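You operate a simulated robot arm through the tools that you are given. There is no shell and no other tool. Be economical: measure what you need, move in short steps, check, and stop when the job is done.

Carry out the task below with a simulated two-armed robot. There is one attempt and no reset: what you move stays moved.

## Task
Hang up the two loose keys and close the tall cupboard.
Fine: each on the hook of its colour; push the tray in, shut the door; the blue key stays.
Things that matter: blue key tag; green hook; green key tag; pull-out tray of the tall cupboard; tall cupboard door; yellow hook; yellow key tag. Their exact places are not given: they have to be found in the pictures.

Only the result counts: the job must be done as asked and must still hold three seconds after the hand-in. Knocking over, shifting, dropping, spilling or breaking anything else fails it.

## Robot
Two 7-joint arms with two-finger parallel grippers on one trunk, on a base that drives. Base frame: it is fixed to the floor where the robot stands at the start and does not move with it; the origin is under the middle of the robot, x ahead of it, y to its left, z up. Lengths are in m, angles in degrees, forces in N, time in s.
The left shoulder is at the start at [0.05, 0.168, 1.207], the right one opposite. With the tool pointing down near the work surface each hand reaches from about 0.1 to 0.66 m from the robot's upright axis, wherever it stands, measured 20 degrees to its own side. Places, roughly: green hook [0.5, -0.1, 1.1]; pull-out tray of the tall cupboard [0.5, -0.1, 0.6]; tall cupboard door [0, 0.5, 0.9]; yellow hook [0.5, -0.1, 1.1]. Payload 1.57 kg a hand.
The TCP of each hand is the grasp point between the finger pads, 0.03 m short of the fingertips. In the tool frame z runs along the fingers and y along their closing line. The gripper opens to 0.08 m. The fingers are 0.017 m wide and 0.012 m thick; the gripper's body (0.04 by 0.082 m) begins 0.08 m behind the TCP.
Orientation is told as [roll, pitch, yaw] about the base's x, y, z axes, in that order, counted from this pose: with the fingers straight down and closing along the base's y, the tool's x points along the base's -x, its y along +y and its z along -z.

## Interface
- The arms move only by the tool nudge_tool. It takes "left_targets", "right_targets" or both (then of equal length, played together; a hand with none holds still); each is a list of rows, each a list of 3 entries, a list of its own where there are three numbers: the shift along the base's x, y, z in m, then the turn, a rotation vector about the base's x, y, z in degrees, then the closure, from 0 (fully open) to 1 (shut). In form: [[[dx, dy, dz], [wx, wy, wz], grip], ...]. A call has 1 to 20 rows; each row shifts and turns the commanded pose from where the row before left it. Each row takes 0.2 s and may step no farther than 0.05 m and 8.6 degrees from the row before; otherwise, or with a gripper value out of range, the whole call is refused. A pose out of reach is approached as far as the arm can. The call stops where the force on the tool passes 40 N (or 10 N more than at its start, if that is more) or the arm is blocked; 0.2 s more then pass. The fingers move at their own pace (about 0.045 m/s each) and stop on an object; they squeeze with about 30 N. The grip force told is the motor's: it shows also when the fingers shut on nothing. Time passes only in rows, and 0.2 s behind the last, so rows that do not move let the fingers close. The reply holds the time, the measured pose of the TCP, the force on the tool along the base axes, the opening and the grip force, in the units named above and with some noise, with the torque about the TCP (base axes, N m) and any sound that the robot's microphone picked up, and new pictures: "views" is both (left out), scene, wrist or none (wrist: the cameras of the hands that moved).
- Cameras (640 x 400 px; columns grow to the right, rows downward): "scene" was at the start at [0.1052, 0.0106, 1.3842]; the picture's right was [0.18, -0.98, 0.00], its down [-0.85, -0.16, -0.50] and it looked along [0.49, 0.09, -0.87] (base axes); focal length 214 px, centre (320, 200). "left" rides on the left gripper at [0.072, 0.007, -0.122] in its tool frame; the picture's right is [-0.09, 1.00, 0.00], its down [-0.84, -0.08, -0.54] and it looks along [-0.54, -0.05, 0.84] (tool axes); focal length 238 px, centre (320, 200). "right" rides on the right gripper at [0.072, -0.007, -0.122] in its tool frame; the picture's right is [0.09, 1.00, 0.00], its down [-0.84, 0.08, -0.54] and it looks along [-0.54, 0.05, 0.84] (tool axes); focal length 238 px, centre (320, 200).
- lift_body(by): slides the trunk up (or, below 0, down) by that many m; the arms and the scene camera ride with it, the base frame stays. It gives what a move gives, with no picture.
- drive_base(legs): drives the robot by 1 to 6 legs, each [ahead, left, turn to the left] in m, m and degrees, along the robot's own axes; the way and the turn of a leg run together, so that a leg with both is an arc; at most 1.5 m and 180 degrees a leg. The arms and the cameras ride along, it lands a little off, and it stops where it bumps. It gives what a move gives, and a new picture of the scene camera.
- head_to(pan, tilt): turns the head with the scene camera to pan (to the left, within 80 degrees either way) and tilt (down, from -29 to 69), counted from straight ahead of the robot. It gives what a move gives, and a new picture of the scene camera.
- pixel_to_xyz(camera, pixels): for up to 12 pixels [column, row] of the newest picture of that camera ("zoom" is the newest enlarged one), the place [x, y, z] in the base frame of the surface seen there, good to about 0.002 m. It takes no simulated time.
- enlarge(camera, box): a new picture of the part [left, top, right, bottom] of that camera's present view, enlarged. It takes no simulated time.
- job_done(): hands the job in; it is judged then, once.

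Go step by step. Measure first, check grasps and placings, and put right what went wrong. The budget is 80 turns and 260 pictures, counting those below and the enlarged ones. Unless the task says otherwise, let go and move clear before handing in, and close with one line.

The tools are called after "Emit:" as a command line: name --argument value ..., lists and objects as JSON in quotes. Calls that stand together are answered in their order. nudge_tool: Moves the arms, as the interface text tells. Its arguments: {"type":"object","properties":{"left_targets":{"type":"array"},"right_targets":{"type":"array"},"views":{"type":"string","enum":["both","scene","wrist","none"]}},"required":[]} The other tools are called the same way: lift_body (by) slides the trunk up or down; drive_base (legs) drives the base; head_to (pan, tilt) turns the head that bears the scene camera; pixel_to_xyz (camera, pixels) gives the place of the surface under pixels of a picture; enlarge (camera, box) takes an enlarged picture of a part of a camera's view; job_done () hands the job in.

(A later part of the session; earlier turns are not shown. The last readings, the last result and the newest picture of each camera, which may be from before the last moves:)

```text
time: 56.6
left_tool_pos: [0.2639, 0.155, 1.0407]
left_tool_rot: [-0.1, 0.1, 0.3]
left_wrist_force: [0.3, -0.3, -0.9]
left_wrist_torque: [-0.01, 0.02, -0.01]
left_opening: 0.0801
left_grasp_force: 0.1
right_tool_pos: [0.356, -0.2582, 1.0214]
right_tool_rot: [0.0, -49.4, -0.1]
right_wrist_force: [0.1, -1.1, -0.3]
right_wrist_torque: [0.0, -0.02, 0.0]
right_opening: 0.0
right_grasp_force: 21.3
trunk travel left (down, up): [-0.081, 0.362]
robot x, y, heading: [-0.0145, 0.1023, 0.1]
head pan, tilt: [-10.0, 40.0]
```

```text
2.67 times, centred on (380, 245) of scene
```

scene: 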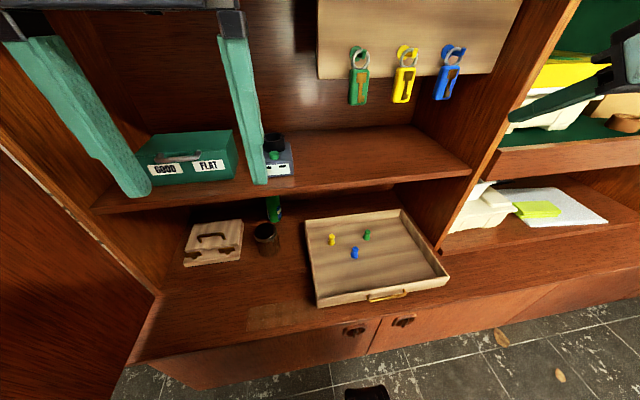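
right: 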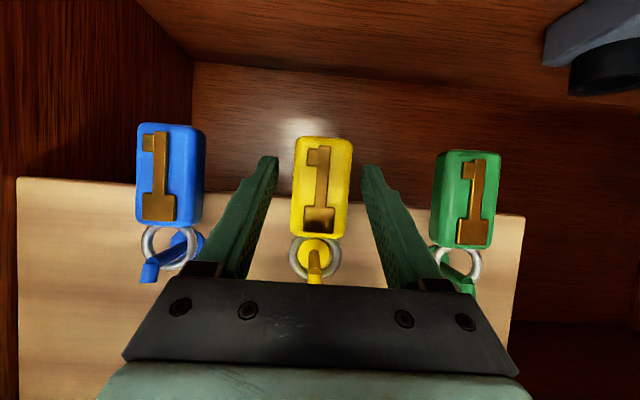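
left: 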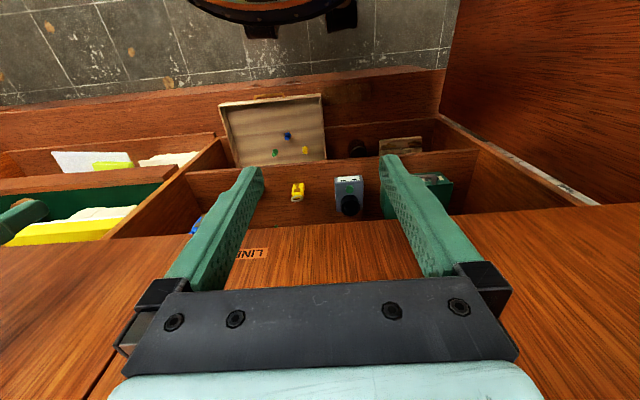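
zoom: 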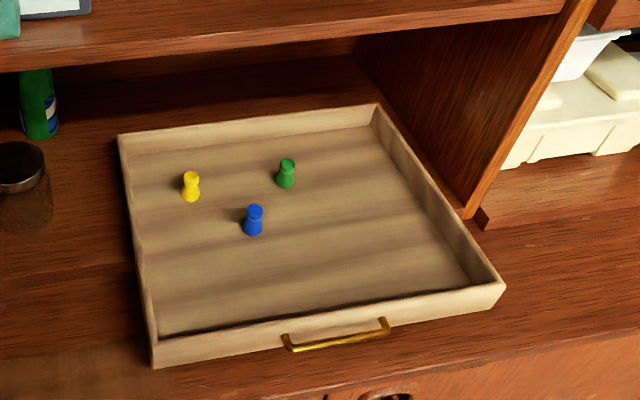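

Tray front x≈0.345, handle centre ≈(0.331,−0.135,0.578), rim z≈0.59. Back the base off a little, lower the trunk, and bring closed fingers in front of the handle.

Emit:
drive_base --legs '[[-0.14, 0, 0]]'

Emit:
lift_body --by -0.08

Emit:
nudge_tool --right_targets '[[[0, 0.02, -0.045], [0, 0, 0], 1], [[0, 0.02, -0.045], [0, 0, 0], 1], [[0, 0.02, -0.045], [0, 0, 0], 1], [[0, 0.02, -0.045], [0, 0, 0], 1], [[0.01, 0.02, -0.044], [0, 0, 0], 1], [[0.01, 0.02, -0.044], [0, 0, 0], 1], [[0, 0, -0.04], [0, 0, 0], 1], [[0, 0, -0.03], [0, 0, 0], 1]]'

```text
time: 58.0
left_tool_pos: [0.1234, 0.1555, 1.0407]
left_tool_rot: [-0.1, 0.1, 0.3]
left_wrist_force: [0.7, 0.5, 0.0]
left_wrist_torque: [-0.02, 0.04, 0.02]
left_opening: 0.0801
left_grasp_force: 0.0
right_tool_pos: [0.2171, -0.2585, 1.0227]
right_tool_rot: [-0.1, -49.5, 0.0]
right_wrist_force: [-0.2, 0.0, 0.0]
right_wrist_torque: [0.01, 0.0, -0.03]
right_opening: 0.0
right_grasp_force: 21.7
trunk travel left (down, up): [-0.081, 0.362]
robot x, y, heading: [-0.157, 0.1005, 0.2]
head pan, tilt: [-10.0, 40.0]
```

scene: 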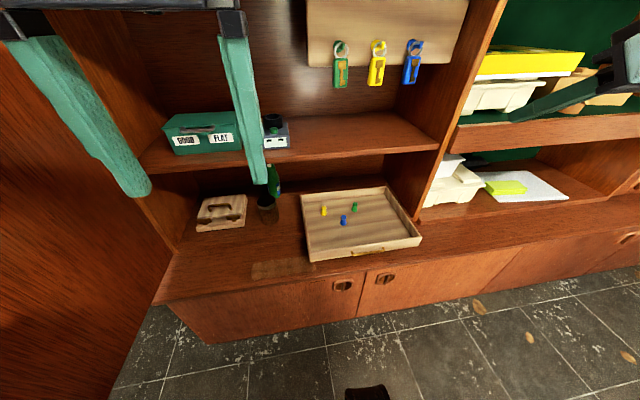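

```text
time: 59.1
left_tool_pos: [0.1228, 0.155, 0.9601]
left_tool_rot: [-0.1, 0.0, 0.3]
left_wrist_force: [-0.5, -0.2, 0.2]
left_wrist_torque: [-0.04, 0.0, -0.03]
left_opening: 0.08
left_grasp_force: 0.0
right_tool_pos: [0.2179, -0.2581, 0.9418]
right_tool_rot: [0.0, -49.5, 0.1]
right_wrist_force: [-1.0, -0.9, -0.3]
right_wrist_torque: [0.0, 0.01, -0.01]
right_opening: 0.0
right_grasp_force: 21.4
trunk travel left (down, up): [-0.001, 0.442]
robot x, y, heading: [-0.1581, 0.101, -0.0]
head pan, tilt: [-10.0, 40.0]
```

```text
time: 60.9
left_tool_pos: [0.1223, 0.1538, 0.9614]
left_tool_rot: [-0.1, 0.1, 0.2]
left_wrist_force: [0.4, 0.3, -0.5]
left_wrist_torque: [0.02, -0.03, 0.01]
left_opening: 0.0801
left_grasp_force: 0.2
right_tool_pos: [0.2742, -0.149, 0.6217]
right_tool_rot: [0.0, -49.6, 0.0]
right_wrist_force: [-0.1, 0.7, 0.3]
right_wrist_torque: [0.01, -0.02, 0.02]
right_opening: 0.0
right_grasp_force: 21.5
right hand out of reach, approached as far as the arm can: row 3, 4, 5
trunk travel left (down, up): [-0.001, 0.442]
robot x, y, heading: [-0.1581, 0.1001, 0.2]
head pan, tilt: [-10.0, 40.0]
```

scene: 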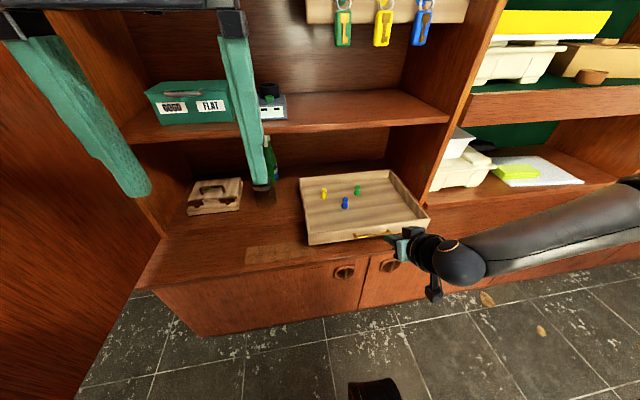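
right: 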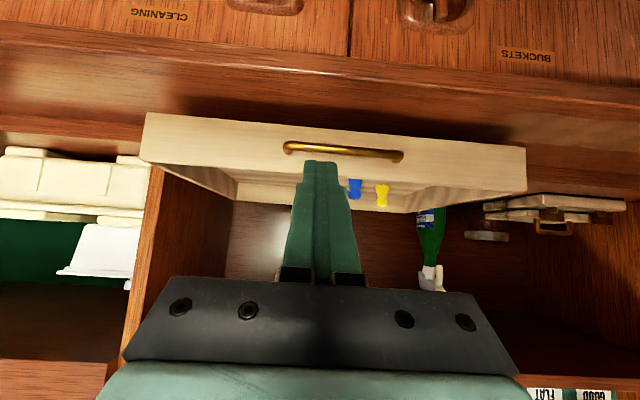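

The hand is just above/in front of the handle. Lower to tip z≈0.57 and centre at y≈−0.13, then begin the push gently.

Emit:
nudge_tool --right_targets '[[[0, 0.01, -0.016], [0, 0, 0], 1], [[0, 0.008, -0.016], [0, 0, 0], 1], [[0.01, 0, 0], [0, 0, 0], 1], [[0.008, 0, 0], [0, 0, 0], 1], [[0.008, 0, 0], [0, 0, 0], 1], [[0.008, 0, 0], [0, 0, 0], 1], [[0.008, 0, 0], [0, 0, 0], 1]]'

```text
time: 62.5
left_tool_pos: [0.1241, 0.1543, 0.96]
left_tool_rot: [-0.1, 0.1, 0.3]
left_wrist_force: [0.1, 0.1, -0.2]
left_wrist_torque: [0.0, 0.02, -0.02]
left_opening: 0.0801
left_grasp_force: 0.1
right_tool_pos: [0.3186, -0.1308, 0.5932]
right_tool_rot: [-0.1, -49.5, -0.1]
right_wrist_force: [-0.5, -0.1, 1.3]
right_wrist_torque: [0.02, 0.0, 0.03]
right_opening: 0.0001
right_grasp_force: 21.4
right hand out of reach, approached as far as the arm can: row 2
trunk travel left (down, up): [-0.001, 0.442]
robot x, y, heading: [-0.1554, 0.0998, 0.1]
head pan, tilt: [-10.0, 40.0]
```

scene: 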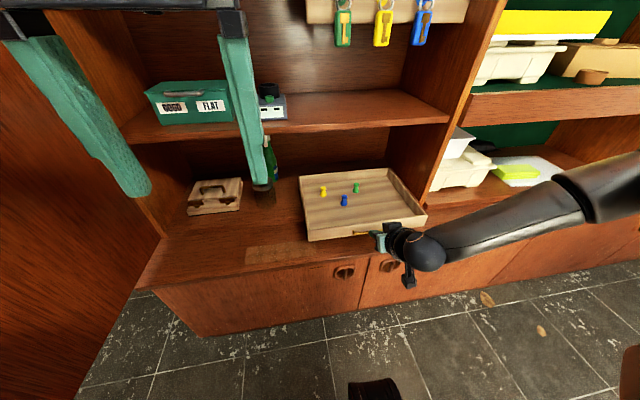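
right: 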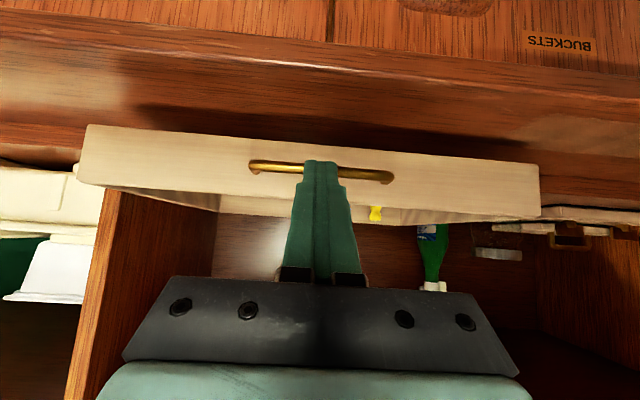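

Fingers are centred on the handle bar. Continue pushing slowly.

Emit:
nudge_tool --right_targets '[[[0.008, 0, 0], [0, 0, 0], 1], [[0.01, 0, 0], [0, 0, 0], 1], [[0.01, 0, 0], [0, 0, 0], 1], [[0.01, 0, 0], [0, 0, 0], 1], [[0.01, 0, 0], [0, 0, 0], 1], [[0.01, 0, 0], [0, 0, 0], 1], [[0.01, 0, 0], [0, 0, 0], 1], [[0.01, 0, 0], [0, 0, 0], 1]]'

```text
time: 64.3
left_tool_pos: [0.1236, 0.1547, 0.9603]
left_tool_rot: [-0.1, 0.1, 0.3]
left_wrist_force: [-0.2, 0.4, -0.6]
left_wrist_torque: [0.0, 0.0, 0.02]
left_opening: 0.0798
left_grasp_force: 0.1
right_tool_pos: [0.3981, -0.1298, 0.594]
right_tool_rot: [-0.1, -49.6, -0.1]
right_wrist_force: [-1.2, -0.1, 0.8]
right_wrist_torque: [-0.02, -0.03, 0.02]
right_opening: 0.0003
right_grasp_force: 21.0
trunk travel left (down, up): [-0.001, 0.442]
robot x, y, heading: [-0.1596, 0.0964, 0.2]
head pan, tilt: [-10.0, 40.0]
```

scene: 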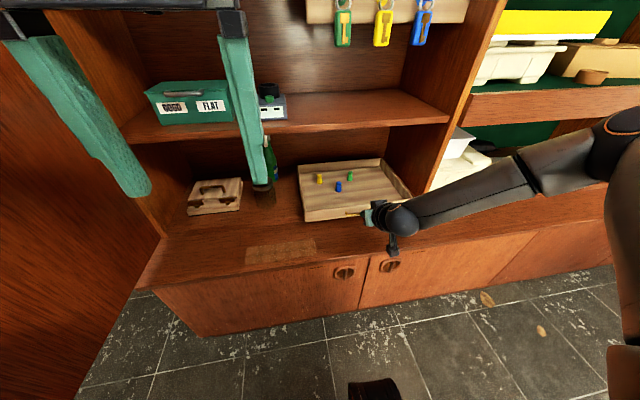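
right: 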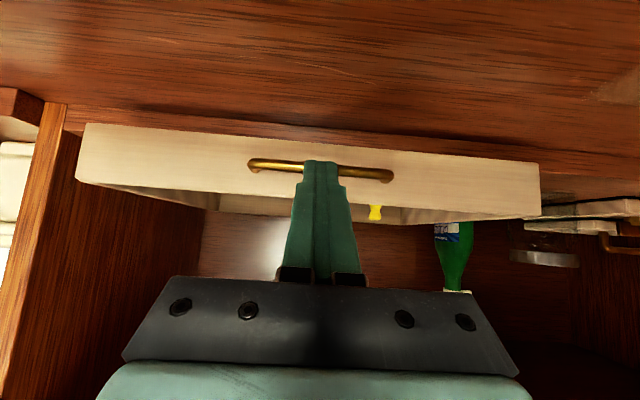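

The tray slides smoothly. Keep pushing until it stops.

Emit:
nudge_tool --right_targets '[[[0.01, 0, 0], [0, 0, 0], 1], [[0.01, 0, 0], [0, 0, 0], 1], [[0.01, 0, 0], [0, 0, 0], 1], [[0.01, 0, 0], [0, 0, 0], 1], [[0.01, 0, 0], [0, 0, 0], 1], [[0.01, 0, 0], [0, 0, 0], 1], [[0.008, 0, 0], [0, 0, 0], 1], [[0.008, 0, 0], [0, 0, 0], 1]]'

Emit:
pixel_to_xyz --camera "right" --pixels '[[200, 165], [440, 190], [260, 166], [375, 175]]'

```text
time: 66.1
left_tool_pos: [0.1221, 0.1545, 0.9607]
left_tool_rot: [0.0, 0.0, 0.3]
left_wrist_force: [-0.5, -0.4, 0.1]
left_wrist_torque: [0.0, -0.02, 0.01]
left_opening: 0.08
left_grasp_force: 0.1
right_tool_pos: [0.4622, -0.14, 0.6048]
right_tool_rot: [-0.3, -49.6, 0.2]
right_wrist_force: [0.5, -1.0, 0.9]
right_wrist_torque: [0.01, 0.03, 0.01]
right_opening: 0.0
right_grasp_force: 21.8
right hand out of reach, approached as far as the arm can: row 6, 7, 8
trunk travel left (down, up): [-0.001, 0.442]
robot x, y, heading: [-0.1557, 0.1028, 0.2]
head pan, tilt: [-10.0, 40.0]
```

scene: 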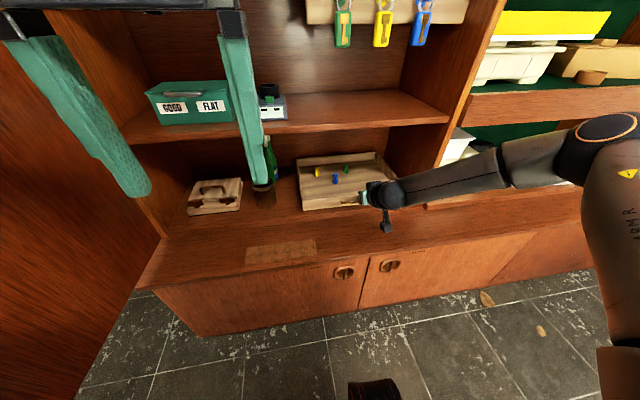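
right: 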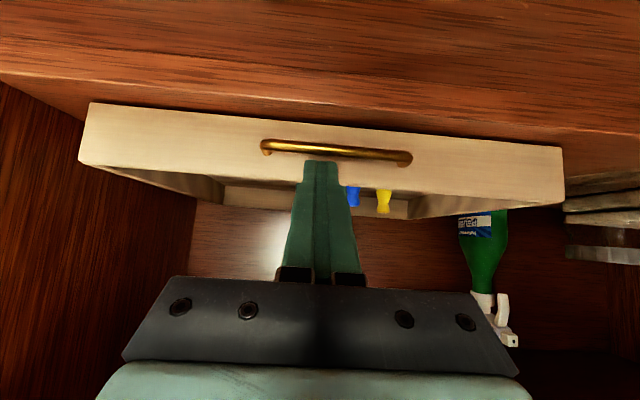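

```text
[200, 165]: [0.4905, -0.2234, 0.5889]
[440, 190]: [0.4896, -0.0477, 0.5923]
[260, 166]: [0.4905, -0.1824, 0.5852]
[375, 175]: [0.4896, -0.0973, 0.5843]
```

The tray front is at x≈0.490 and the arm ran out of reach (fingers rose above the handle). Back the hand off, move the base forward 0.1 m, and push again.

Emit:
nudge_tool --right_targets '[[[-0.04, 0, 0], [0, 0, 0], 1], [[-0.045, 0.005, 0], [0, 0, 0], 1], [[-0.045, 0.005, 0], [0, 0, 0], 1]]' --views "none"

Emit:
drive_base --legs '[[0.1, 0, 0]]'

Emit:
enlarge --camera "scene" --box '[240, 130, 480, 280]'

```text
time: 66.9
left_tool_pos: [0.1226, 0.1558, 0.9595]
left_tool_rot: [0.0, 0.2, 0.3]
left_wrist_force: [0.3, -0.4, 0.0]
left_wrist_torque: [0.0, -0.01, -0.01]
left_opening: 0.0802
left_grasp_force: 0.1
right_tool_pos: [0.3311, -0.1296, 0.605]
right_tool_rot: [-0.1, -49.6, 0.1]
right_wrist_force: [0.1, -1.1, 0.3]
right_wrist_torque: [0.01, -0.03, -0.02]
right_opening: 0.0
right_grasp_force: 21.3
trunk travel left (down, up): [-0.001, 0.442]
robot x, y, heading: [-0.1575, 0.0988, 0.1]
head pan, tilt: [-10.0, 40.0]
```

```text
time: 68.1
left_tool_pos: [0.2221, 0.1547, 0.9587]
left_tool_rot: [-0.1, 0.1, 0.3]
left_wrist_force: [0.1, 0.1, 0.3]
left_wrist_torque: [-0.01, 0.01, -0.01]
left_opening: 0.0799
left_grasp_force: 0.0
right_tool_pos: [0.4314, -0.1293, 0.6048]
right_tool_rot: [-0.2, -49.5, 0.0]
right_wrist_force: [-0.2, 0.8, 0.2]
right_wrist_torque: [-0.01, 0.01, 0.03]
right_opening: 0.0
right_grasp_force: 21.1
trunk travel left (down, up): [-0.001, 0.442]
robot x, y, heading: [-0.0547, 0.1039, 0.2]
head pan, tilt: [-10.0, 40.0]
```

scene: 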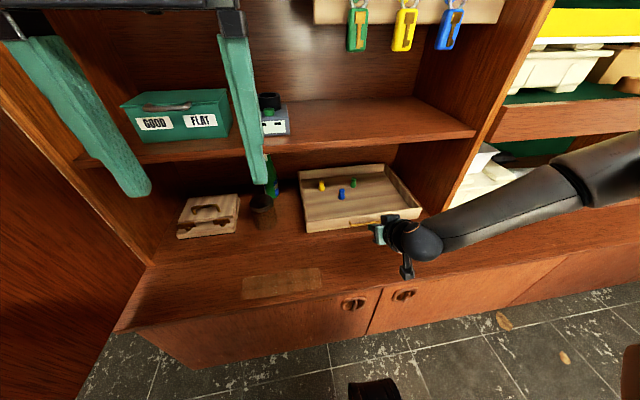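

```text
2.67 times, centred on (360, 205) of scene
```

zoom: 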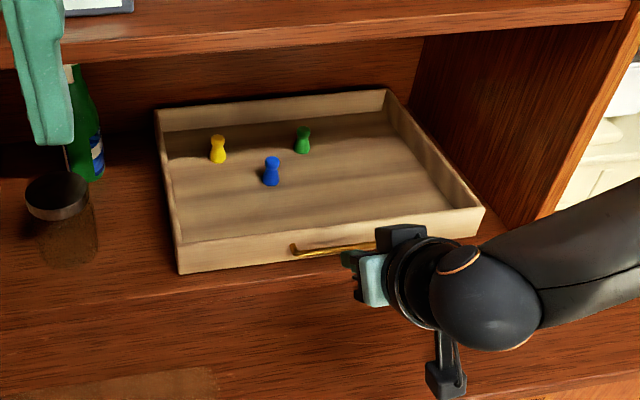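

Pawns are still upright. Lower to handle height and push on.

Emit:
nudge_tool --right_targets '[[[-0.01, -0.004, -0.017], [0, 0, 0], 1], [[0.01, 0, 0], [0, 0, 0], 1], [[0.008, 0, 0], [0, 0, 0], 1], [[0.008, 0, 0], [0, 0, 0], 1], [[0.008, 0, 0], [0, 0, 0], 1], [[0.008, 0, 0], [0, 0, 0], 1], [[0.008, 0, 0], [0, 0, 0], 1], [[0.008, 0, 0], [0, 0, 0], 1], [[0.008, 0, 0], [0, 0, 0], 1]]'

Emit:
pixel_to_xyz --camera "right" --pixels '[[200, 165], [440, 190], [220, 166], [400, 185]]'

```text
time: 69.3
left_tool_pos: [0.2211, 0.1538, 0.9599]
left_tool_rot: [-0.1, 0.1, 0.3]
left_wrist_force: [1.1, 0.0, -0.3]
left_wrist_torque: [-0.04, -0.03, 0.03]
left_opening: 0.0801
left_grasp_force: 0.0
right_tool_pos: [0.4486, -0.1339, 0.5859]
right_tool_rot: [0.0, -48.9, -0.1]
right_wrist_force: [-1.3, 0.3, -0.6]
right_wrist_torque: [-0.05, -0.13, -0.06]
right_opening: 0.0
right_grasp_force: 21.7
trunk travel left (down, up): [-0.001, 0.442]
robot x, y, heading: [-0.0602, 0.0975, -0.1]
head pan, tilt: [-10.0, 40.0]
stopped in row 6 (right hand): the force on the tool passed its limit at 51 N (the readings are from after the stop); the commanded pose is now the measured one
```

scene: 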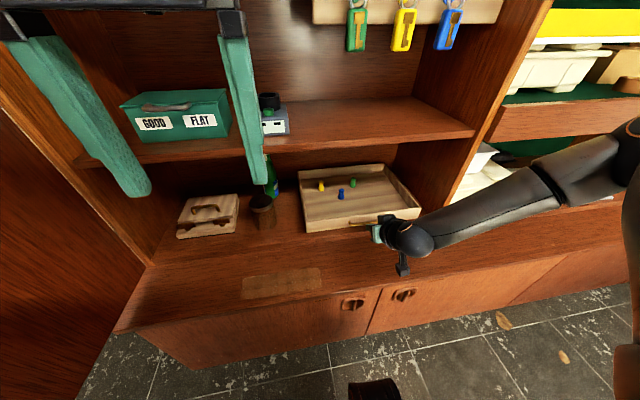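
right: 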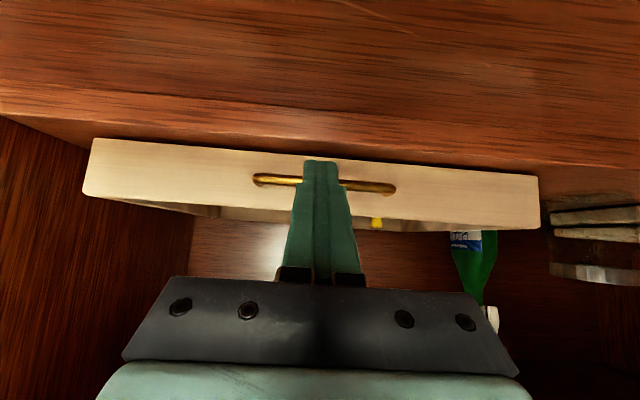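

```text
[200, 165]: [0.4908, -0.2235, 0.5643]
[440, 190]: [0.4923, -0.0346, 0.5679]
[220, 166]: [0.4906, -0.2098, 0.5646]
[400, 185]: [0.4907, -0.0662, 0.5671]
```

The tray hit its stop (51 N) with front at x≈0.491 — fully in. Now retract the right hand and back the base away to deal with the door.

Emit:
nudge_tool --right_targets '[[[-0.045, 0, 0.01], [0, 0, 0], 1], [[-0.045, -0.01, 0.015], [0, 0, 0], 1], [[-0.04, -0.02, 0.02], [0, 7, 0], 1], [[0, -0.02, 0.035], [0, 7, 0], 1], [[0, -0.02, 0.035], [0, 7, 0], 1], [[0, -0.02, 0.035], [0, 7, 0], 1], [[0, -0.02, 0.035], [0, 7, 0], 1], [[0, -0.02, 0.035], [0, 7, 0], 1]]' --views "none"

Emit:
drive_base --legs '[[-0.45, 0, 0]]'

Emit:
head_to --pan 80 --tilt 30

```text
time: 71.1
left_tool_pos: [0.2215, 0.1542, 0.9605]
left_tool_rot: [-0.1, 0.1, 0.2]
left_wrist_force: [0.3, -1.2, -0.4]
left_wrist_torque: [-0.03, -0.01, 0.0]
left_opening: 0.0803
left_grasp_force: 0.1
right_tool_pos: [0.3426, -0.2679, 0.7997]
right_tool_rot: [0.1, -6.8, 0.1]
right_wrist_force: [-0.4, -0.7, 0.6]
right_wrist_torque: [-0.02, -0.03, 0.03]
right_opening: 0.0
right_grasp_force: 21.8
right hand out of reach, approached as far as the arm can: row 3
trunk travel left (down, up): [-0.001, 0.442]
robot x, y, heading: [-0.0609, 0.0991, 0.1]
head pan, tilt: [-10.0, 40.0]
```

```text
time: 73.8
left_tool_pos: [-0.2282, 0.1541, 0.9605]
left_tool_rot: [-0.1, 0.1, 0.6]
left_wrist_force: [0.0, 0.2, 0.3]
left_wrist_torque: [-0.01, 0.0, 0.0]
left_opening: 0.0799
left_grasp_force: 0.0
right_tool_pos: [-0.1065, -0.2659, 0.8006]
right_tool_rot: [0.0, -6.9, 0.4]
right_wrist_force: [0.5, 1.0, 0.1]
right_wrist_torque: [-0.03, -0.02, -0.01]
right_opening: 0.0
right_grasp_force: 21.6
trunk travel left (down, up): [-0.001, 0.442]
robot x, y, heading: [-0.5095, 0.0957, 0.5]
head pan, tilt: [-10.0, 40.0]
```

scene: 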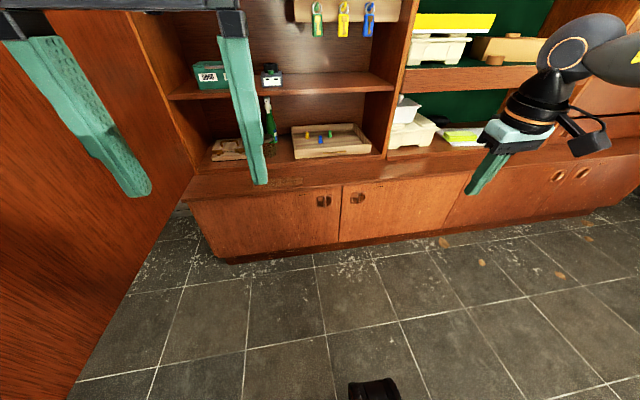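

```text
time: 75.5
left_tool_pos: [-0.2291, 0.1583, 0.9611]
left_tool_rot: [-0.2, 0.3, -0.1]
left_wrist_force: [-5.5, 52.2, 12.7]
left_wrist_torque: [-6.67, 0.52, -4.75]
left_opening: 0.0799
left_grasp_force: 0.0
right_tool_pos: [-0.1062, -0.2678, 0.7992]
right_tool_rot: [0.0, -6.9, 0.4]
right_wrist_force: [0.3, 0.2, 0.0]
right_wrist_torque: [-0.01, 0.0, 0.01]
right_opening: 0.0
right_grasp_force: 21.4
trunk travel left (down, up): [-0.001, 0.442]
robot x, y, heading: [-0.5085, 0.098, 0.9]
head pan, tilt: [80.0, 30.0]
```

scene: 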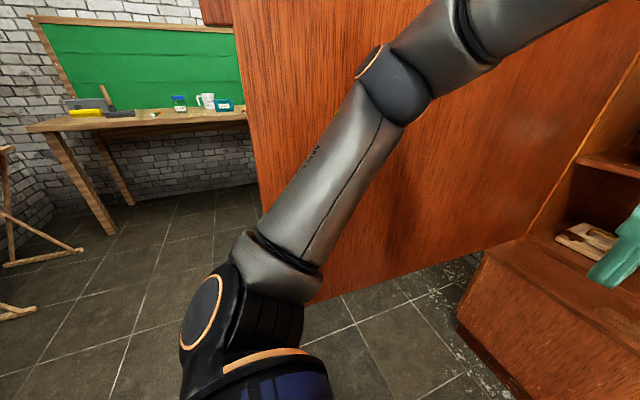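

The left wrist suddenly reads 52 N in +y — something touches the left arm. Check the door's location.

Emit:
pixel_to_xyz --camera "scene" --pixels '[[245, 100], [265, 200], [315, 295], [440, 260], [500, 100], [600, 100], [300, 80], [390, 80], [430, 40], [480, 20]]'

Emit:
nudge_tool --left_targets '[[[0, -0.005, 0], [0, 0, 0], 0]]' --views "both"

```text
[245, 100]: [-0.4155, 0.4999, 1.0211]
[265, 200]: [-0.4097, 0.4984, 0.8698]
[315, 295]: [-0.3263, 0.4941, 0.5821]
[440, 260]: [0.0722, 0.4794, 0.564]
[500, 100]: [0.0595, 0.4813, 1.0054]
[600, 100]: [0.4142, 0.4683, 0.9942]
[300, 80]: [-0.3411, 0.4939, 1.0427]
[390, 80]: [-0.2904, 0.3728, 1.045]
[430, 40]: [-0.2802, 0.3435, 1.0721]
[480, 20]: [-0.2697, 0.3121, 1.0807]
```

```text
time: 75.9
left_tool_pos: [-0.2274, 0.1531, 0.9613]
left_tool_rot: [-0.2, 0.2, 0.2]
left_wrist_force: [11.0, 57.5, 14.9]
left_wrist_torque: [-7.35, 2.72, -5.2]
left_opening: 0.0799
left_grasp_force: 0.1
right_tool_pos: [-0.1063, -0.2671, 0.8006]
right_tool_rot: [0.1, -7.0, 0.4]
right_wrist_force: [-0.3, -0.9, 0.2]
right_wrist_torque: [0.02, 0.03, 0.0]
right_opening: 0.0001
right_grasp_force: 21.0
trunk travel left (down, up): [-0.001, 0.442]
robot x, y, heading: [-0.5099, 0.0978, 0.6]
head pan, tilt: [80.0, 30.0]
```

scene: 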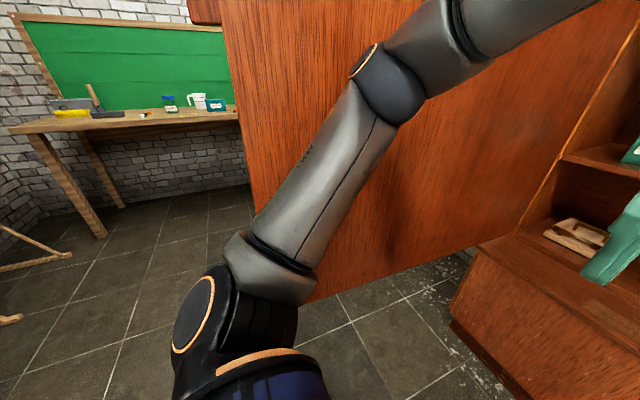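
left: 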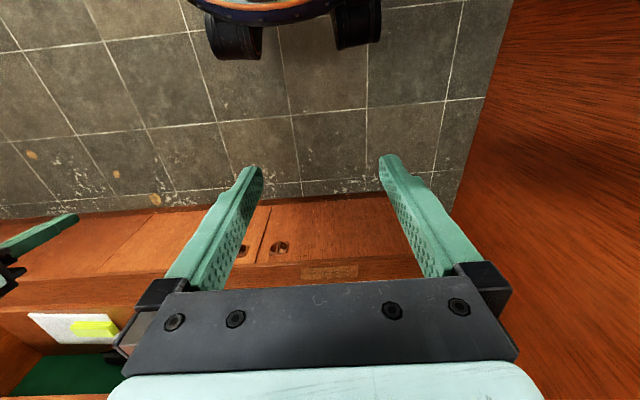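

The door hasn't moved; the turned head probably presses on the left hand. Turn the head back.

Emit:
head_to --pan 40 --tilt 30

```text
time: 76.9
left_tool_pos: [-0.2283, 0.1482, 0.9589]
left_tool_rot: [0.0, 0.0, 0.6]
left_wrist_force: [0.5, 0.7, -0.9]
left_wrist_torque: [0.0, -0.03, -0.02]
left_opening: 0.0798
left_grasp_force: 0.1
right_tool_pos: [-0.1048, -0.2685, 0.7998]
right_tool_rot: [0.0, -6.9, 0.3]
right_wrist_force: [-0.9, 0.1, 0.2]
right_wrist_torque: [0.02, 0.04, 0.02]
right_opening: 0.0002
right_grasp_force: 21.4
trunk travel left (down, up): [-0.001, 0.442]
robot x, y, heading: [-0.5083, 0.1004, 0.4]
head pan, tilt: [40.0, 30.0]
```

scene: 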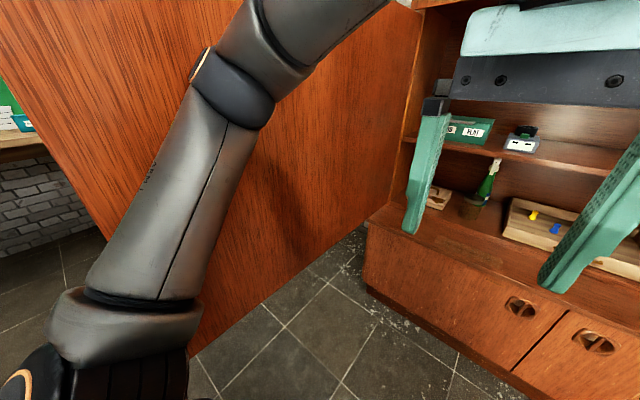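

Confirmed — the head was the contact. Back off to x≈−0.95.

Emit:
drive_base --legs '[[-0.45, 0, 0]]'

Emit:
pixel_to_xyz --camera "scene" --pixels '[[20, 380], [60, 150], [100, 250], [30, 250], [10, 320]]'

```text
time: 79.7
left_tool_pos: [-0.683, 0.1472, 0.9591]
left_tool_rot: [-0.2, 0.1, 1.0]
left_wrist_force: [0.4, 0.0, 0.7]
left_wrist_torque: [-0.02, 0.01, 0.02]
left_opening: 0.0804
left_grasp_force: 0.0
right_tool_pos: [-0.5566, -0.2701, 0.7989]
right_tool_rot: [0.0, -6.9, 0.7]
right_wrist_force: [-0.4, -0.1, -0.3]
right_wrist_torque: [-0.02, -0.01, 0.0]
right_opening: 0.0
right_grasp_force: 21.3
trunk travel left (down, up): [-0.001, 0.442]
robot x, y, heading: [-0.9637, 0.0933, 0.7]
head pan, tilt: [40.0, 30.0]
```

scene: 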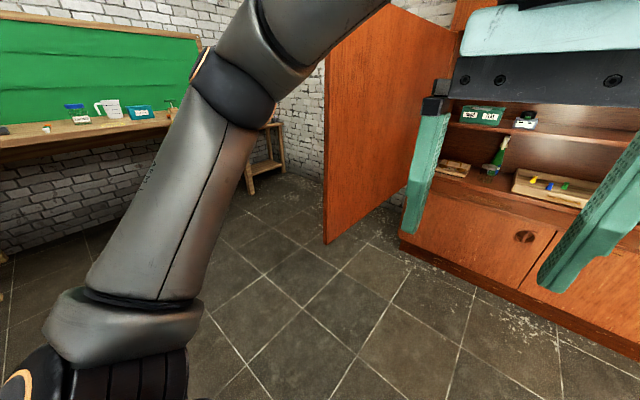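

```text
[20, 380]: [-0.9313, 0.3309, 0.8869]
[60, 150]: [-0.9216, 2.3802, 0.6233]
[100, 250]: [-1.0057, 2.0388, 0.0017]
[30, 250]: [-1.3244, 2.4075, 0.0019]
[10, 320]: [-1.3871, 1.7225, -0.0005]
```

Floor is free there. Shift left to y≈0.43, so the left hand can reach around to the door's outer face.

Emit:
drive_base --legs '[[0, 0.35, 0]]'

Emit:
head_to --pan 15 --tilt 30

```text
time: 83.3
left_tool_pos: [-0.6879, 0.4963, 0.9601]
left_tool_rot: [0.0, 0.0, 0.9]
left_wrist_force: [0.7, 0.8, -0.3]
left_wrist_torque: [0.01, -0.02, -0.03]
left_opening: 0.0801
left_grasp_force: 0.1
right_tool_pos: [-0.5619, 0.0807, 0.7999]
right_tool_rot: [0.0, -6.9, 0.8]
right_wrist_force: [0.0, -0.3, 0.0]
right_wrist_torque: [-0.03, -0.01, 0.0]
right_opening: 0.0
right_grasp_force: 21.3
trunk travel left (down, up): [-0.001, 0.442]
robot x, y, heading: [-0.9618, 0.4415, 0.8]
head pan, tilt: [40.0, 30.0]
```

scene: 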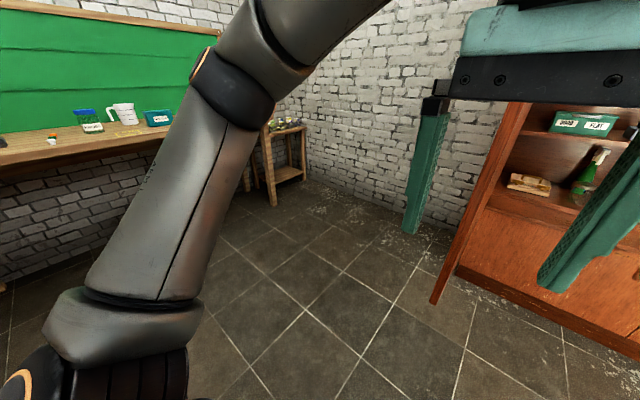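

```text
time: 84.2
left_tool_pos: [-0.6876, 0.4962, 0.961]
left_tool_rot: [-0.1, 0.1, 1.0]
left_wrist_force: [-0.2, -0.7, 0.3]
left_wrist_torque: [-0.02, -0.03, 0.01]
left_opening: 0.0801
left_grasp_force: 0.1
right_tool_pos: [-0.5617, 0.0788, 0.7989]
right_tool_rot: [0.1, -7.0, 0.7]
right_wrist_force: [-0.7, 0.1, 0.0]
right_wrist_torque: [0.01, -0.01, 0.02]
right_opening: 0.0
right_grasp_force: 21.7
trunk travel left (down, up): [-0.001, 0.442]
robot x, y, heading: [-0.9699, 0.4427, 0.8]
head pan, tilt: [15.0, 30.0]
```

scene: 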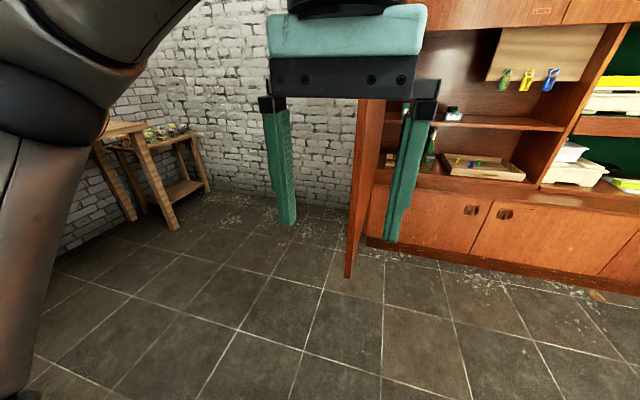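

The door's free edge is at column ≈355. I move the left hand left, outside the door line, while measuring the edge.

Emit:
pixel_to_xyz --camera "scene" --pixels '[[354, 200], [366, 120], [358, 150], [350, 270], [380, 150], [369, 105]]'

Emit:
nudge_tool --left_targets '[[[0.02, 0.04, 0], [0, 0, 0], 1], [[0.03, 0.035, 0], [0, 0, 0], 1], [[0.03, 0.035, 0], [0, 0, 0], 1], [[0.04, 0.01, 0], [0, 0, 0], 1]]'

```text
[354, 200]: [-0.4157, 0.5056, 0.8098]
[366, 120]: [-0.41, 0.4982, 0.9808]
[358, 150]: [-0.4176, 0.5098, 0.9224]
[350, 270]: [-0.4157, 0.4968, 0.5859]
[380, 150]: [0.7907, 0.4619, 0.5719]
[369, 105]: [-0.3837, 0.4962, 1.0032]
```

```text
time: 85.2
left_tool_pos: [-0.5686, 0.6172, 0.96]
left_tool_rot: [0.0, 0.1, 0.9]
left_wrist_force: [1.4, 0.1, 0.6]
left_wrist_torque: [0.03, -0.02, 0.01]
left_opening: 0.0001
left_grasp_force: 4.8
right_tool_pos: [-0.5613, 0.0796, 0.8001]
right_tool_rot: [0.0, -6.9, 0.8]
right_wrist_force: [-0.5, -0.1, 0.4]
right_wrist_torque: [-0.01, -0.04, 0.03]
right_opening: 0.0
right_grasp_force: 21.2
trunk travel left (down, up): [-0.001, 0.442]
robot x, y, heading: [-0.9658, 0.4402, 0.7]
head pan, tilt: [15.0, 30.0]
```

scene: 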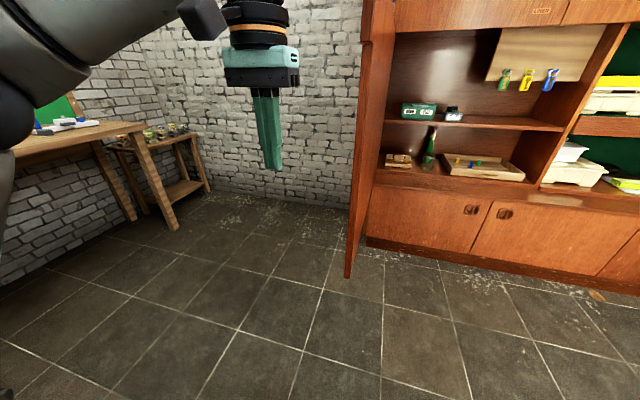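
left: 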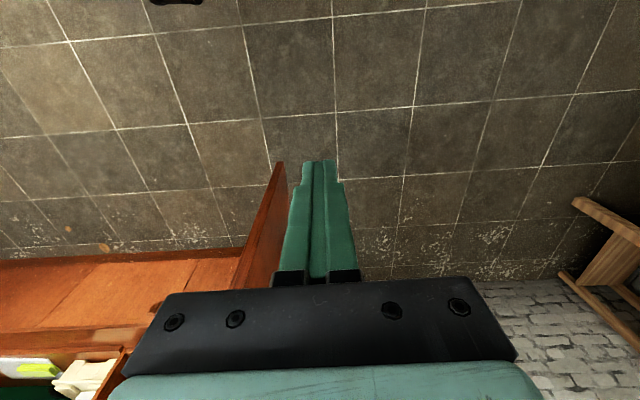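

Outer door face is at y≈0.515, plain. Move the hand past the edge: base +0.1 m, hand +0.13 m.

Emit:
drive_base --legs '[[0.1, 0, 0]]'

Emit:
nudge_tool --left_targets '[[[0.045, 0.005, 0], [0, 0, 0], 1], [[0.045, 0, 0], [0, 0, 0], 1], [[0.035, 0, 0], [0, 0, 0], 1], [[0, -0.02, 0], [0, 0, 0], 1], [[0, -0.02, 0], [0, 0, 0], 1]]'

```text
time: 86.3
left_tool_pos: [-0.4681, 0.6174, 0.9601]
left_tool_rot: [-0.1, 0.1, 1.0]
left_wrist_force: [-0.4, 1.0, 0.0]
left_wrist_torque: [0.05, -0.01, -0.02]
left_opening: 0.0003
left_grasp_force: 21.3
right_tool_pos: [-0.4617, 0.08, 0.8]
right_tool_rot: [0.0, -7.0, 0.8]
right_wrist_force: [-0.1, 1.1, -0.2]
right_wrist_torque: [0.02, 0.01, 0.01]
right_opening: 0.0
right_grasp_force: 21.0
trunk travel left (down, up): [-0.001, 0.442]
robot x, y, heading: [-0.8634, 0.4489, 0.6]
head pan, tilt: [15.0, 30.0]
```

scene: 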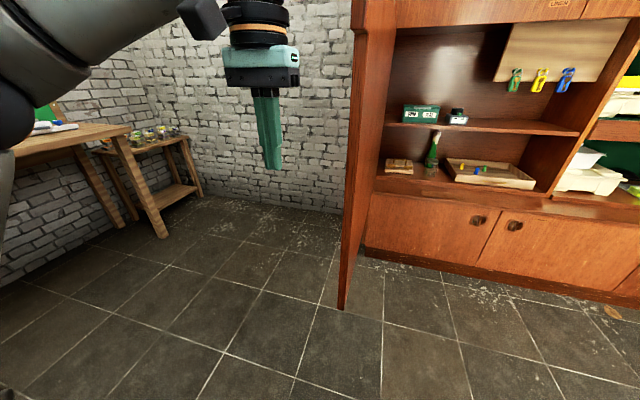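

```text
time: 87.5
left_tool_pos: [-0.3541, 0.5831, 0.9513]
left_tool_rot: [-0.3, -0.1, 1.1]
left_wrist_force: [0.0, 0.1, -1.0]
left_wrist_torque: [0.0, 0.03, -0.01]
left_opening: 0.0
left_grasp_force: 21.4
left hand out of reach, approached as far as the arm can: row 3, 5
right_tool_pos: [-0.4617, 0.0801, 0.8009]
right_tool_rot: [0.0, -6.9, 0.8]
right_wrist_force: [-0.5, -0.3, -0.1]
right_wrist_torque: [-0.03, 0.02, -0.01]
right_opening: 0.0
right_grasp_force: 21.0
trunk travel left (down, up): [-0.001, 0.442]
robot x, y, heading: [-0.8678, 0.4421, 0.7]
head pan, tilt: [15.0, 30.0]
```

scene: 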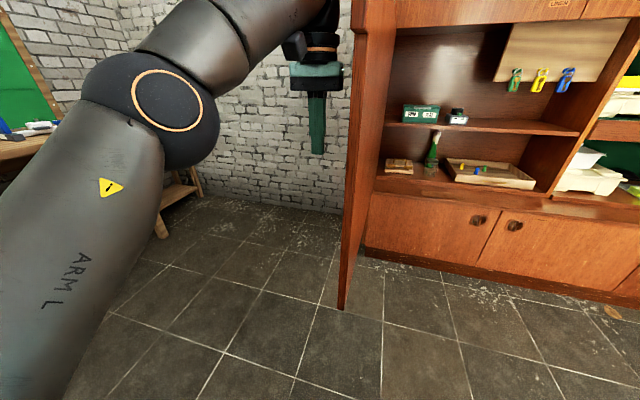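
left: 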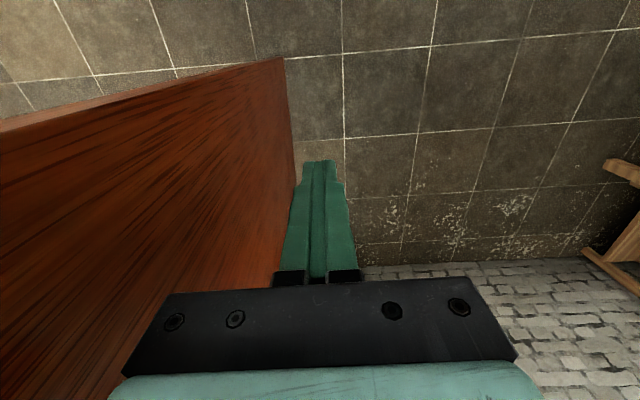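

Hand is beside the outer face. Drive the base right to swing the door.

Emit:
drive_base --legs '[[0, -0.15, 0]]'

```text
time: 89.5
left_tool_pos: [-0.3509, 0.4345, 0.95]
left_tool_rot: [-0.1, -0.1, 1.0]
left_wrist_force: [0.7, 0.5, -0.3]
left_wrist_torque: [-0.02, -0.01, -0.05]
left_opening: 0.0001
left_grasp_force: 21.0
right_tool_pos: [-0.4597, -0.0691, 0.7982]
right_tool_rot: [0.1, -6.9, 0.8]
right_wrist_force: [-0.5, 0.2, -0.1]
right_wrist_torque: [-0.01, -0.04, -0.03]
right_opening: 0.0
right_grasp_force: 21.4
trunk travel left (down, up): [-0.001, 0.442]
robot x, y, heading: [-0.8643, 0.2951, 1.0]
head pan, tilt: [15.0, 30.0]
```

scene: 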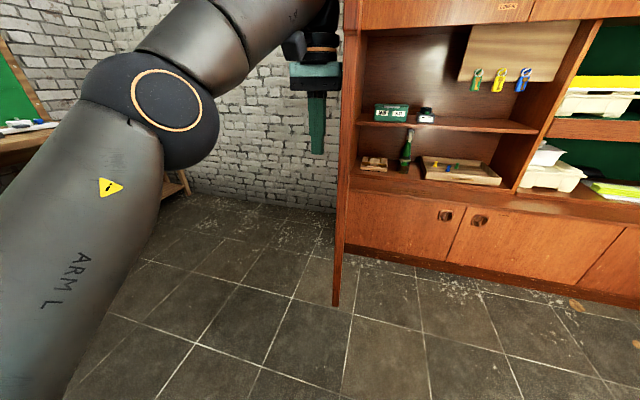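

The door follows. Pull the right hand back out of the door's future sweep, then continue in an arc.

Emit:
nudge_tool --right_targets '[[[-0.04, -0.02, 0], [0, 0, 0], 1], [[-0.04, -0.02, 0], [0, 0, 0], 1], [[-0.04, -0.02, 0], [0, 0, 0], 1], [[-0.04, -0.02, 0], [0, 0, 0], 1]]' --views "none"

Emit:
drive_base --legs '[[0.08, -0.2, 0]]'

```text
time: 90.5
left_tool_pos: [-0.3516, 0.434, 0.9507]
left_tool_rot: [-0.1, 0.0, 1.1]
left_wrist_force: [-0.2, -0.5, 0.5]
left_wrist_torque: [0.04, -0.02, -0.01]
left_opening: 0.0
left_grasp_force: 21.6
right_tool_pos: [-0.6188, -0.1487, 0.7971]
right_tool_rot: [0.0, -6.8, 0.9]
right_wrist_force: [0.7, -0.5, 0.0]
right_wrist_torque: [0.05, 0.03, 0.03]
right_opening: 0.0
right_grasp_force: 21.4
trunk travel left (down, up): [-0.001, 0.442]
robot x, y, heading: [-0.8635, 0.2916, 0.8]
head pan, tilt: [15.0, 30.0]
```

```text
time: 92.9
left_tool_pos: [-0.2694, 0.2363, 0.9506]
left_tool_rot: [-0.2, -0.1, 1.0]
left_wrist_force: [-0.2, 0.1, -0.6]
left_wrist_torque: [0.0, 0.01, 0.0]
left_opening: 0.0002
left_grasp_force: 22.2
right_tool_pos: [-0.5361, -0.3452, 0.7978]
right_tool_rot: [0.0, -6.9, 0.8]
right_wrist_force: [0.3, 0.3, -0.5]
right_wrist_torque: [0.02, -0.06, -0.03]
right_opening: 0.0
right_grasp_force: 21.4
trunk travel left (down, up): [-0.001, 0.442]
robot x, y, heading: [-0.7801, 0.0977, 0.6]
head pan, tilt: [15.0, 30.0]
```

scene: 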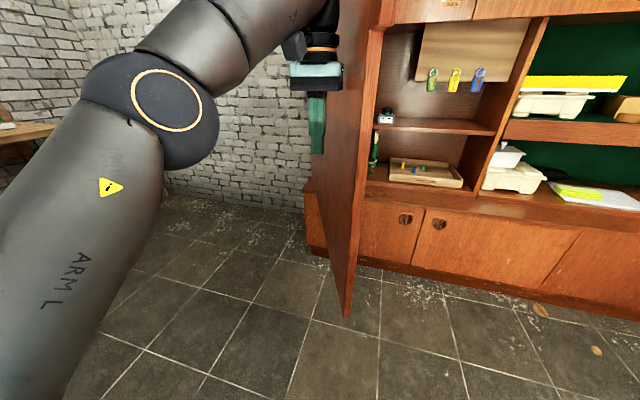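

Continuing the swing: more forward, more right.

Emit:
drive_base --legs '[[0.13, -0.2, 0]]'

```text
time: 95.2
left_tool_pos: [-0.1362, 0.039, 0.95]
left_tool_rot: [-0.3, -0.1, 0.9]
left_wrist_force: [-0.5, 0.2, -0.1]
left_wrist_torque: [0.03, 0.02, 0.01]
left_opening: 0.0
left_grasp_force: 21.3
right_tool_pos: [-0.4044, -0.545, 0.798]
right_tool_rot: [0.2, -7.0, 0.7]
right_wrist_force: [0.7, -0.1, 0.6]
right_wrist_torque: [0.02, 0.02, -0.02]
right_opening: 0.0
right_grasp_force: 21.7
trunk travel left (down, up): [-0.001, 0.442]
robot x, y, heading: [-0.6482, -0.1029, 0.8]
head pan, tilt: [15.0, 30.0]
```

scene: 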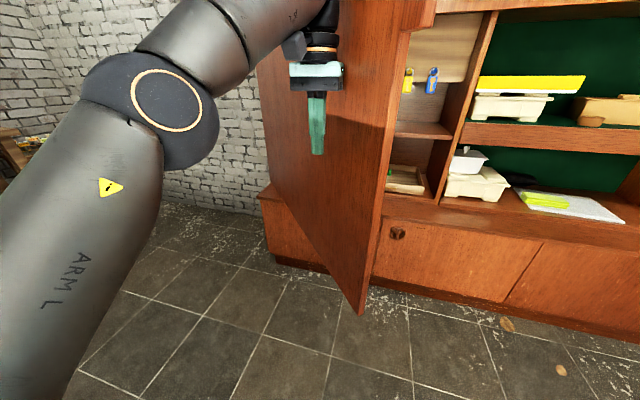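

About half shut. Continue with more forward motion, and lower the hand a bit so it will fit under the upper cabinet later.

Emit:
nudge_tool --left_targets '[[[-0.01, 0.01, -0.03], [0, 0, 0], 1], [[0, 0, -0.04], [0, 0, 0], 1], [[0, 0, -0.04], [0, 0, 0], 1]]' --views "none"

Emit:
drive_base --legs '[[0.2, -0.12, 0]]'

```text
time: 96.0
left_tool_pos: [-0.1475, 0.0464, 0.8396]
left_tool_rot: [-0.2, -0.2, 0.9]
left_wrist_force: [-0.2, -0.9, -0.3]
left_wrist_torque: [-0.01, 0.02, -0.01]
left_opening: 0.0
left_grasp_force: 21.3
right_tool_pos: [-0.4035, -0.544, 0.7983]
right_tool_rot: [0.0, -6.9, 0.7]
right_wrist_force: [-0.8, -0.5, -0.2]
right_wrist_torque: [0.02, -0.03, 0.0]
right_opening: 0.0001
right_grasp_force: 21.7
trunk travel left (down, up): [-0.001, 0.442]
robot x, y, heading: [-0.6495, -0.1031, 1.0]
head pan, tilt: [15.0, 30.0]
```

```text
time: 97.8
left_tool_pos: [0.0518, -0.067, 0.8406]
left_tool_rot: [-0.2, -0.1, 1.2]
left_wrist_force: [0.1, 0.1, 0.3]
left_wrist_torque: [0.01, -0.02, 0.01]
left_opening: 0.0003
left_grasp_force: 21.3
right_tool_pos: [-0.2047, -0.6601, 0.7975]
right_tool_rot: [-0.1, -6.8, 0.9]
right_wrist_force: [0.8, 0.1, 0.1]
right_wrist_torque: [0.01, 0.02, 0.01]
right_opening: 0.0002
right_grasp_force: 21.6
trunk travel left (down, up): [-0.001, 0.442]
robot x, y, heading: [-0.4505, -0.2216, 1.0]
head pan, tilt: [15.0, 30.0]
```

scene: 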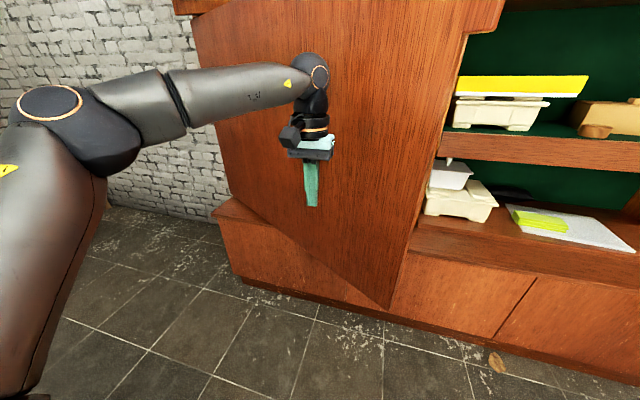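

The door is ~60° through. Push straight forward now.

Emit:
drive_base --legs '[[0.2, -0.05, 0]]'

Emit:
pixel_to_xyz --camera "scene" --pixels '[[400, 100], [350, 200], [420, 200], [250, 150]]'

```text
time: 99.4
left_tool_pos: [0.2538, -0.1152, 0.8394]
left_tool_rot: [-0.3, -0.1, 1.0]
left_wrist_force: [-0.9, -0.2, -0.2]
left_wrist_torque: [0.0, 0.01, -0.02]
left_opening: 0.0003
left_grasp_force: 21.6
right_tool_pos: [-0.0023, -0.7072, 0.7974]
right_tool_rot: [0.0, -6.9, 0.7]
right_wrist_force: [0.2, -1.0, 0.0]
right_wrist_torque: [0.0, 0.02, 0.03]
right_opening: 0.0
right_grasp_force: 21.1
trunk travel left (down, up): [-0.001, 0.442]
robot x, y, heading: [-0.2514, -0.2656, 0.9]
head pan, tilt: [15.0, 30.0]
```

scene: 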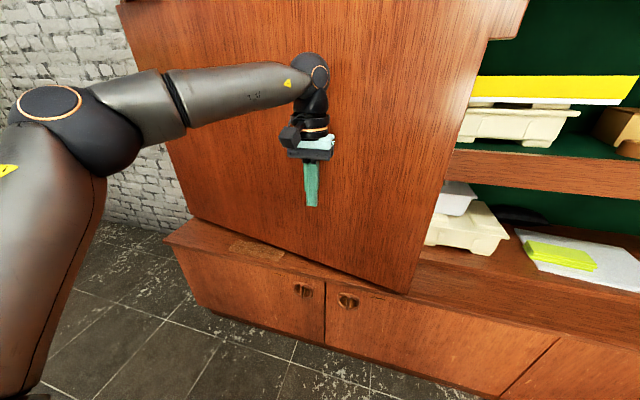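

```text
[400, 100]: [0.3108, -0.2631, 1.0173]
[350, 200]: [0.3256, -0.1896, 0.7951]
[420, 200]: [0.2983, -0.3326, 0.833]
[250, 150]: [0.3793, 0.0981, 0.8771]
```

Door face still ~11° open (x 0.38→0.30). Drive a bit more, then finish with the arm, which senses force.

Emit:
drive_base --legs '[[0.08, -0.03, 0]]'

Emit:
nudge_tool --left_targets '[[[0.01, 0, 0], [0, 0, 0], 1], [[0.01, 0, 0], [0, 0, 0], 1], [[0.01, 0, 0], [0, 0, 0], 1], [[0.01, 0, 0], [0, 0, 0], 1], [[0.01, 0, 0], [0, 0, 0], 1], [[0.01, 0, 0], [0, 0, 0], 1]]' --views "scene"

Emit:
pixel_to_xyz --camera "scene" --pixels '[[400, 100], [350, 200], [420, 200], [250, 150], [310, 75], [430, 20]]'

```text
time: 100.5
left_tool_pos: [0.3353, -0.143, 0.8404]
left_tool_rot: [-0.2, -0.1, 1.1]
left_wrist_force: [0.1, 1.1, 0.1]
left_wrist_torque: [0.0, 0.0, -0.01]
left_opening: 0.0
left_grasp_force: 21.4
right_tool_pos: [0.078, -0.7365, 0.7976]
right_tool_rot: [0.0, -6.9, 0.8]
right_wrist_force: [-0.5, -0.5, 0.2]
right_wrist_torque: [0.01, -0.03, -0.01]
right_opening: 0.0002
right_grasp_force: 21.5
trunk travel left (down, up): [-0.001, 0.442]
robot x, y, heading: [-0.1661, -0.2938, 0.8]
head pan, tilt: [15.0, 30.0]
```

scene: 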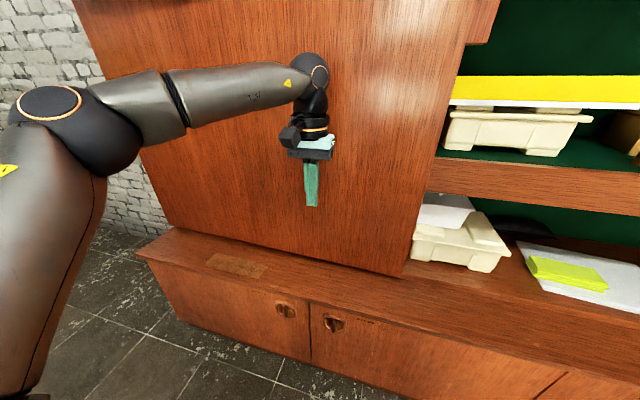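

```text
time: 101.9
left_tool_pos: [0.3965, -0.1428, 0.839]
left_tool_rot: [-0.2, -0.1, 1.1]
left_wrist_force: [0.5, 0.2, 0.1]
left_wrist_torque: [-0.02, 0.01, -0.02]
left_opening: 0.0
left_grasp_force: 21.3
right_tool_pos: [0.0782, -0.7363, 0.7985]
right_tool_rot: [0.0, -6.9, 0.8]
right_wrist_force: [0.3, 0.0, 0.5]
right_wrist_torque: [-0.04, 0.01, 0.01]
right_opening: 0.0001
right_grasp_force: 21.1
trunk travel left (down, up): [-0.001, 0.442]
robot x, y, heading: [-0.1672, -0.2904, 0.9]
head pan, tilt: [15.0, 30.0]
```

scene: 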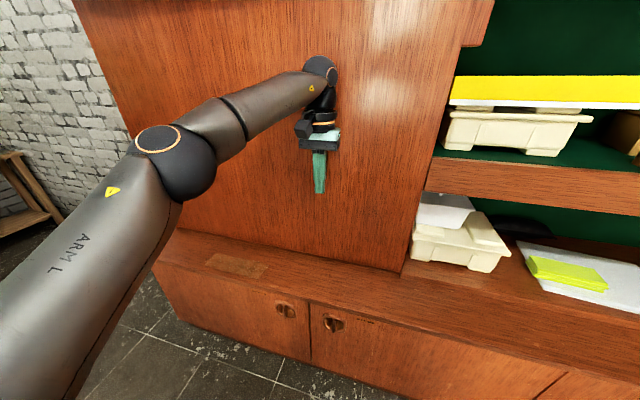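

```text
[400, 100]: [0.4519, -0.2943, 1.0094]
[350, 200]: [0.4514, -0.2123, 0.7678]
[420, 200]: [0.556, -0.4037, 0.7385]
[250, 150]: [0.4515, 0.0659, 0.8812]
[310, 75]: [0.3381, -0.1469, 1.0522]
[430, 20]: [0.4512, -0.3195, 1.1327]
```

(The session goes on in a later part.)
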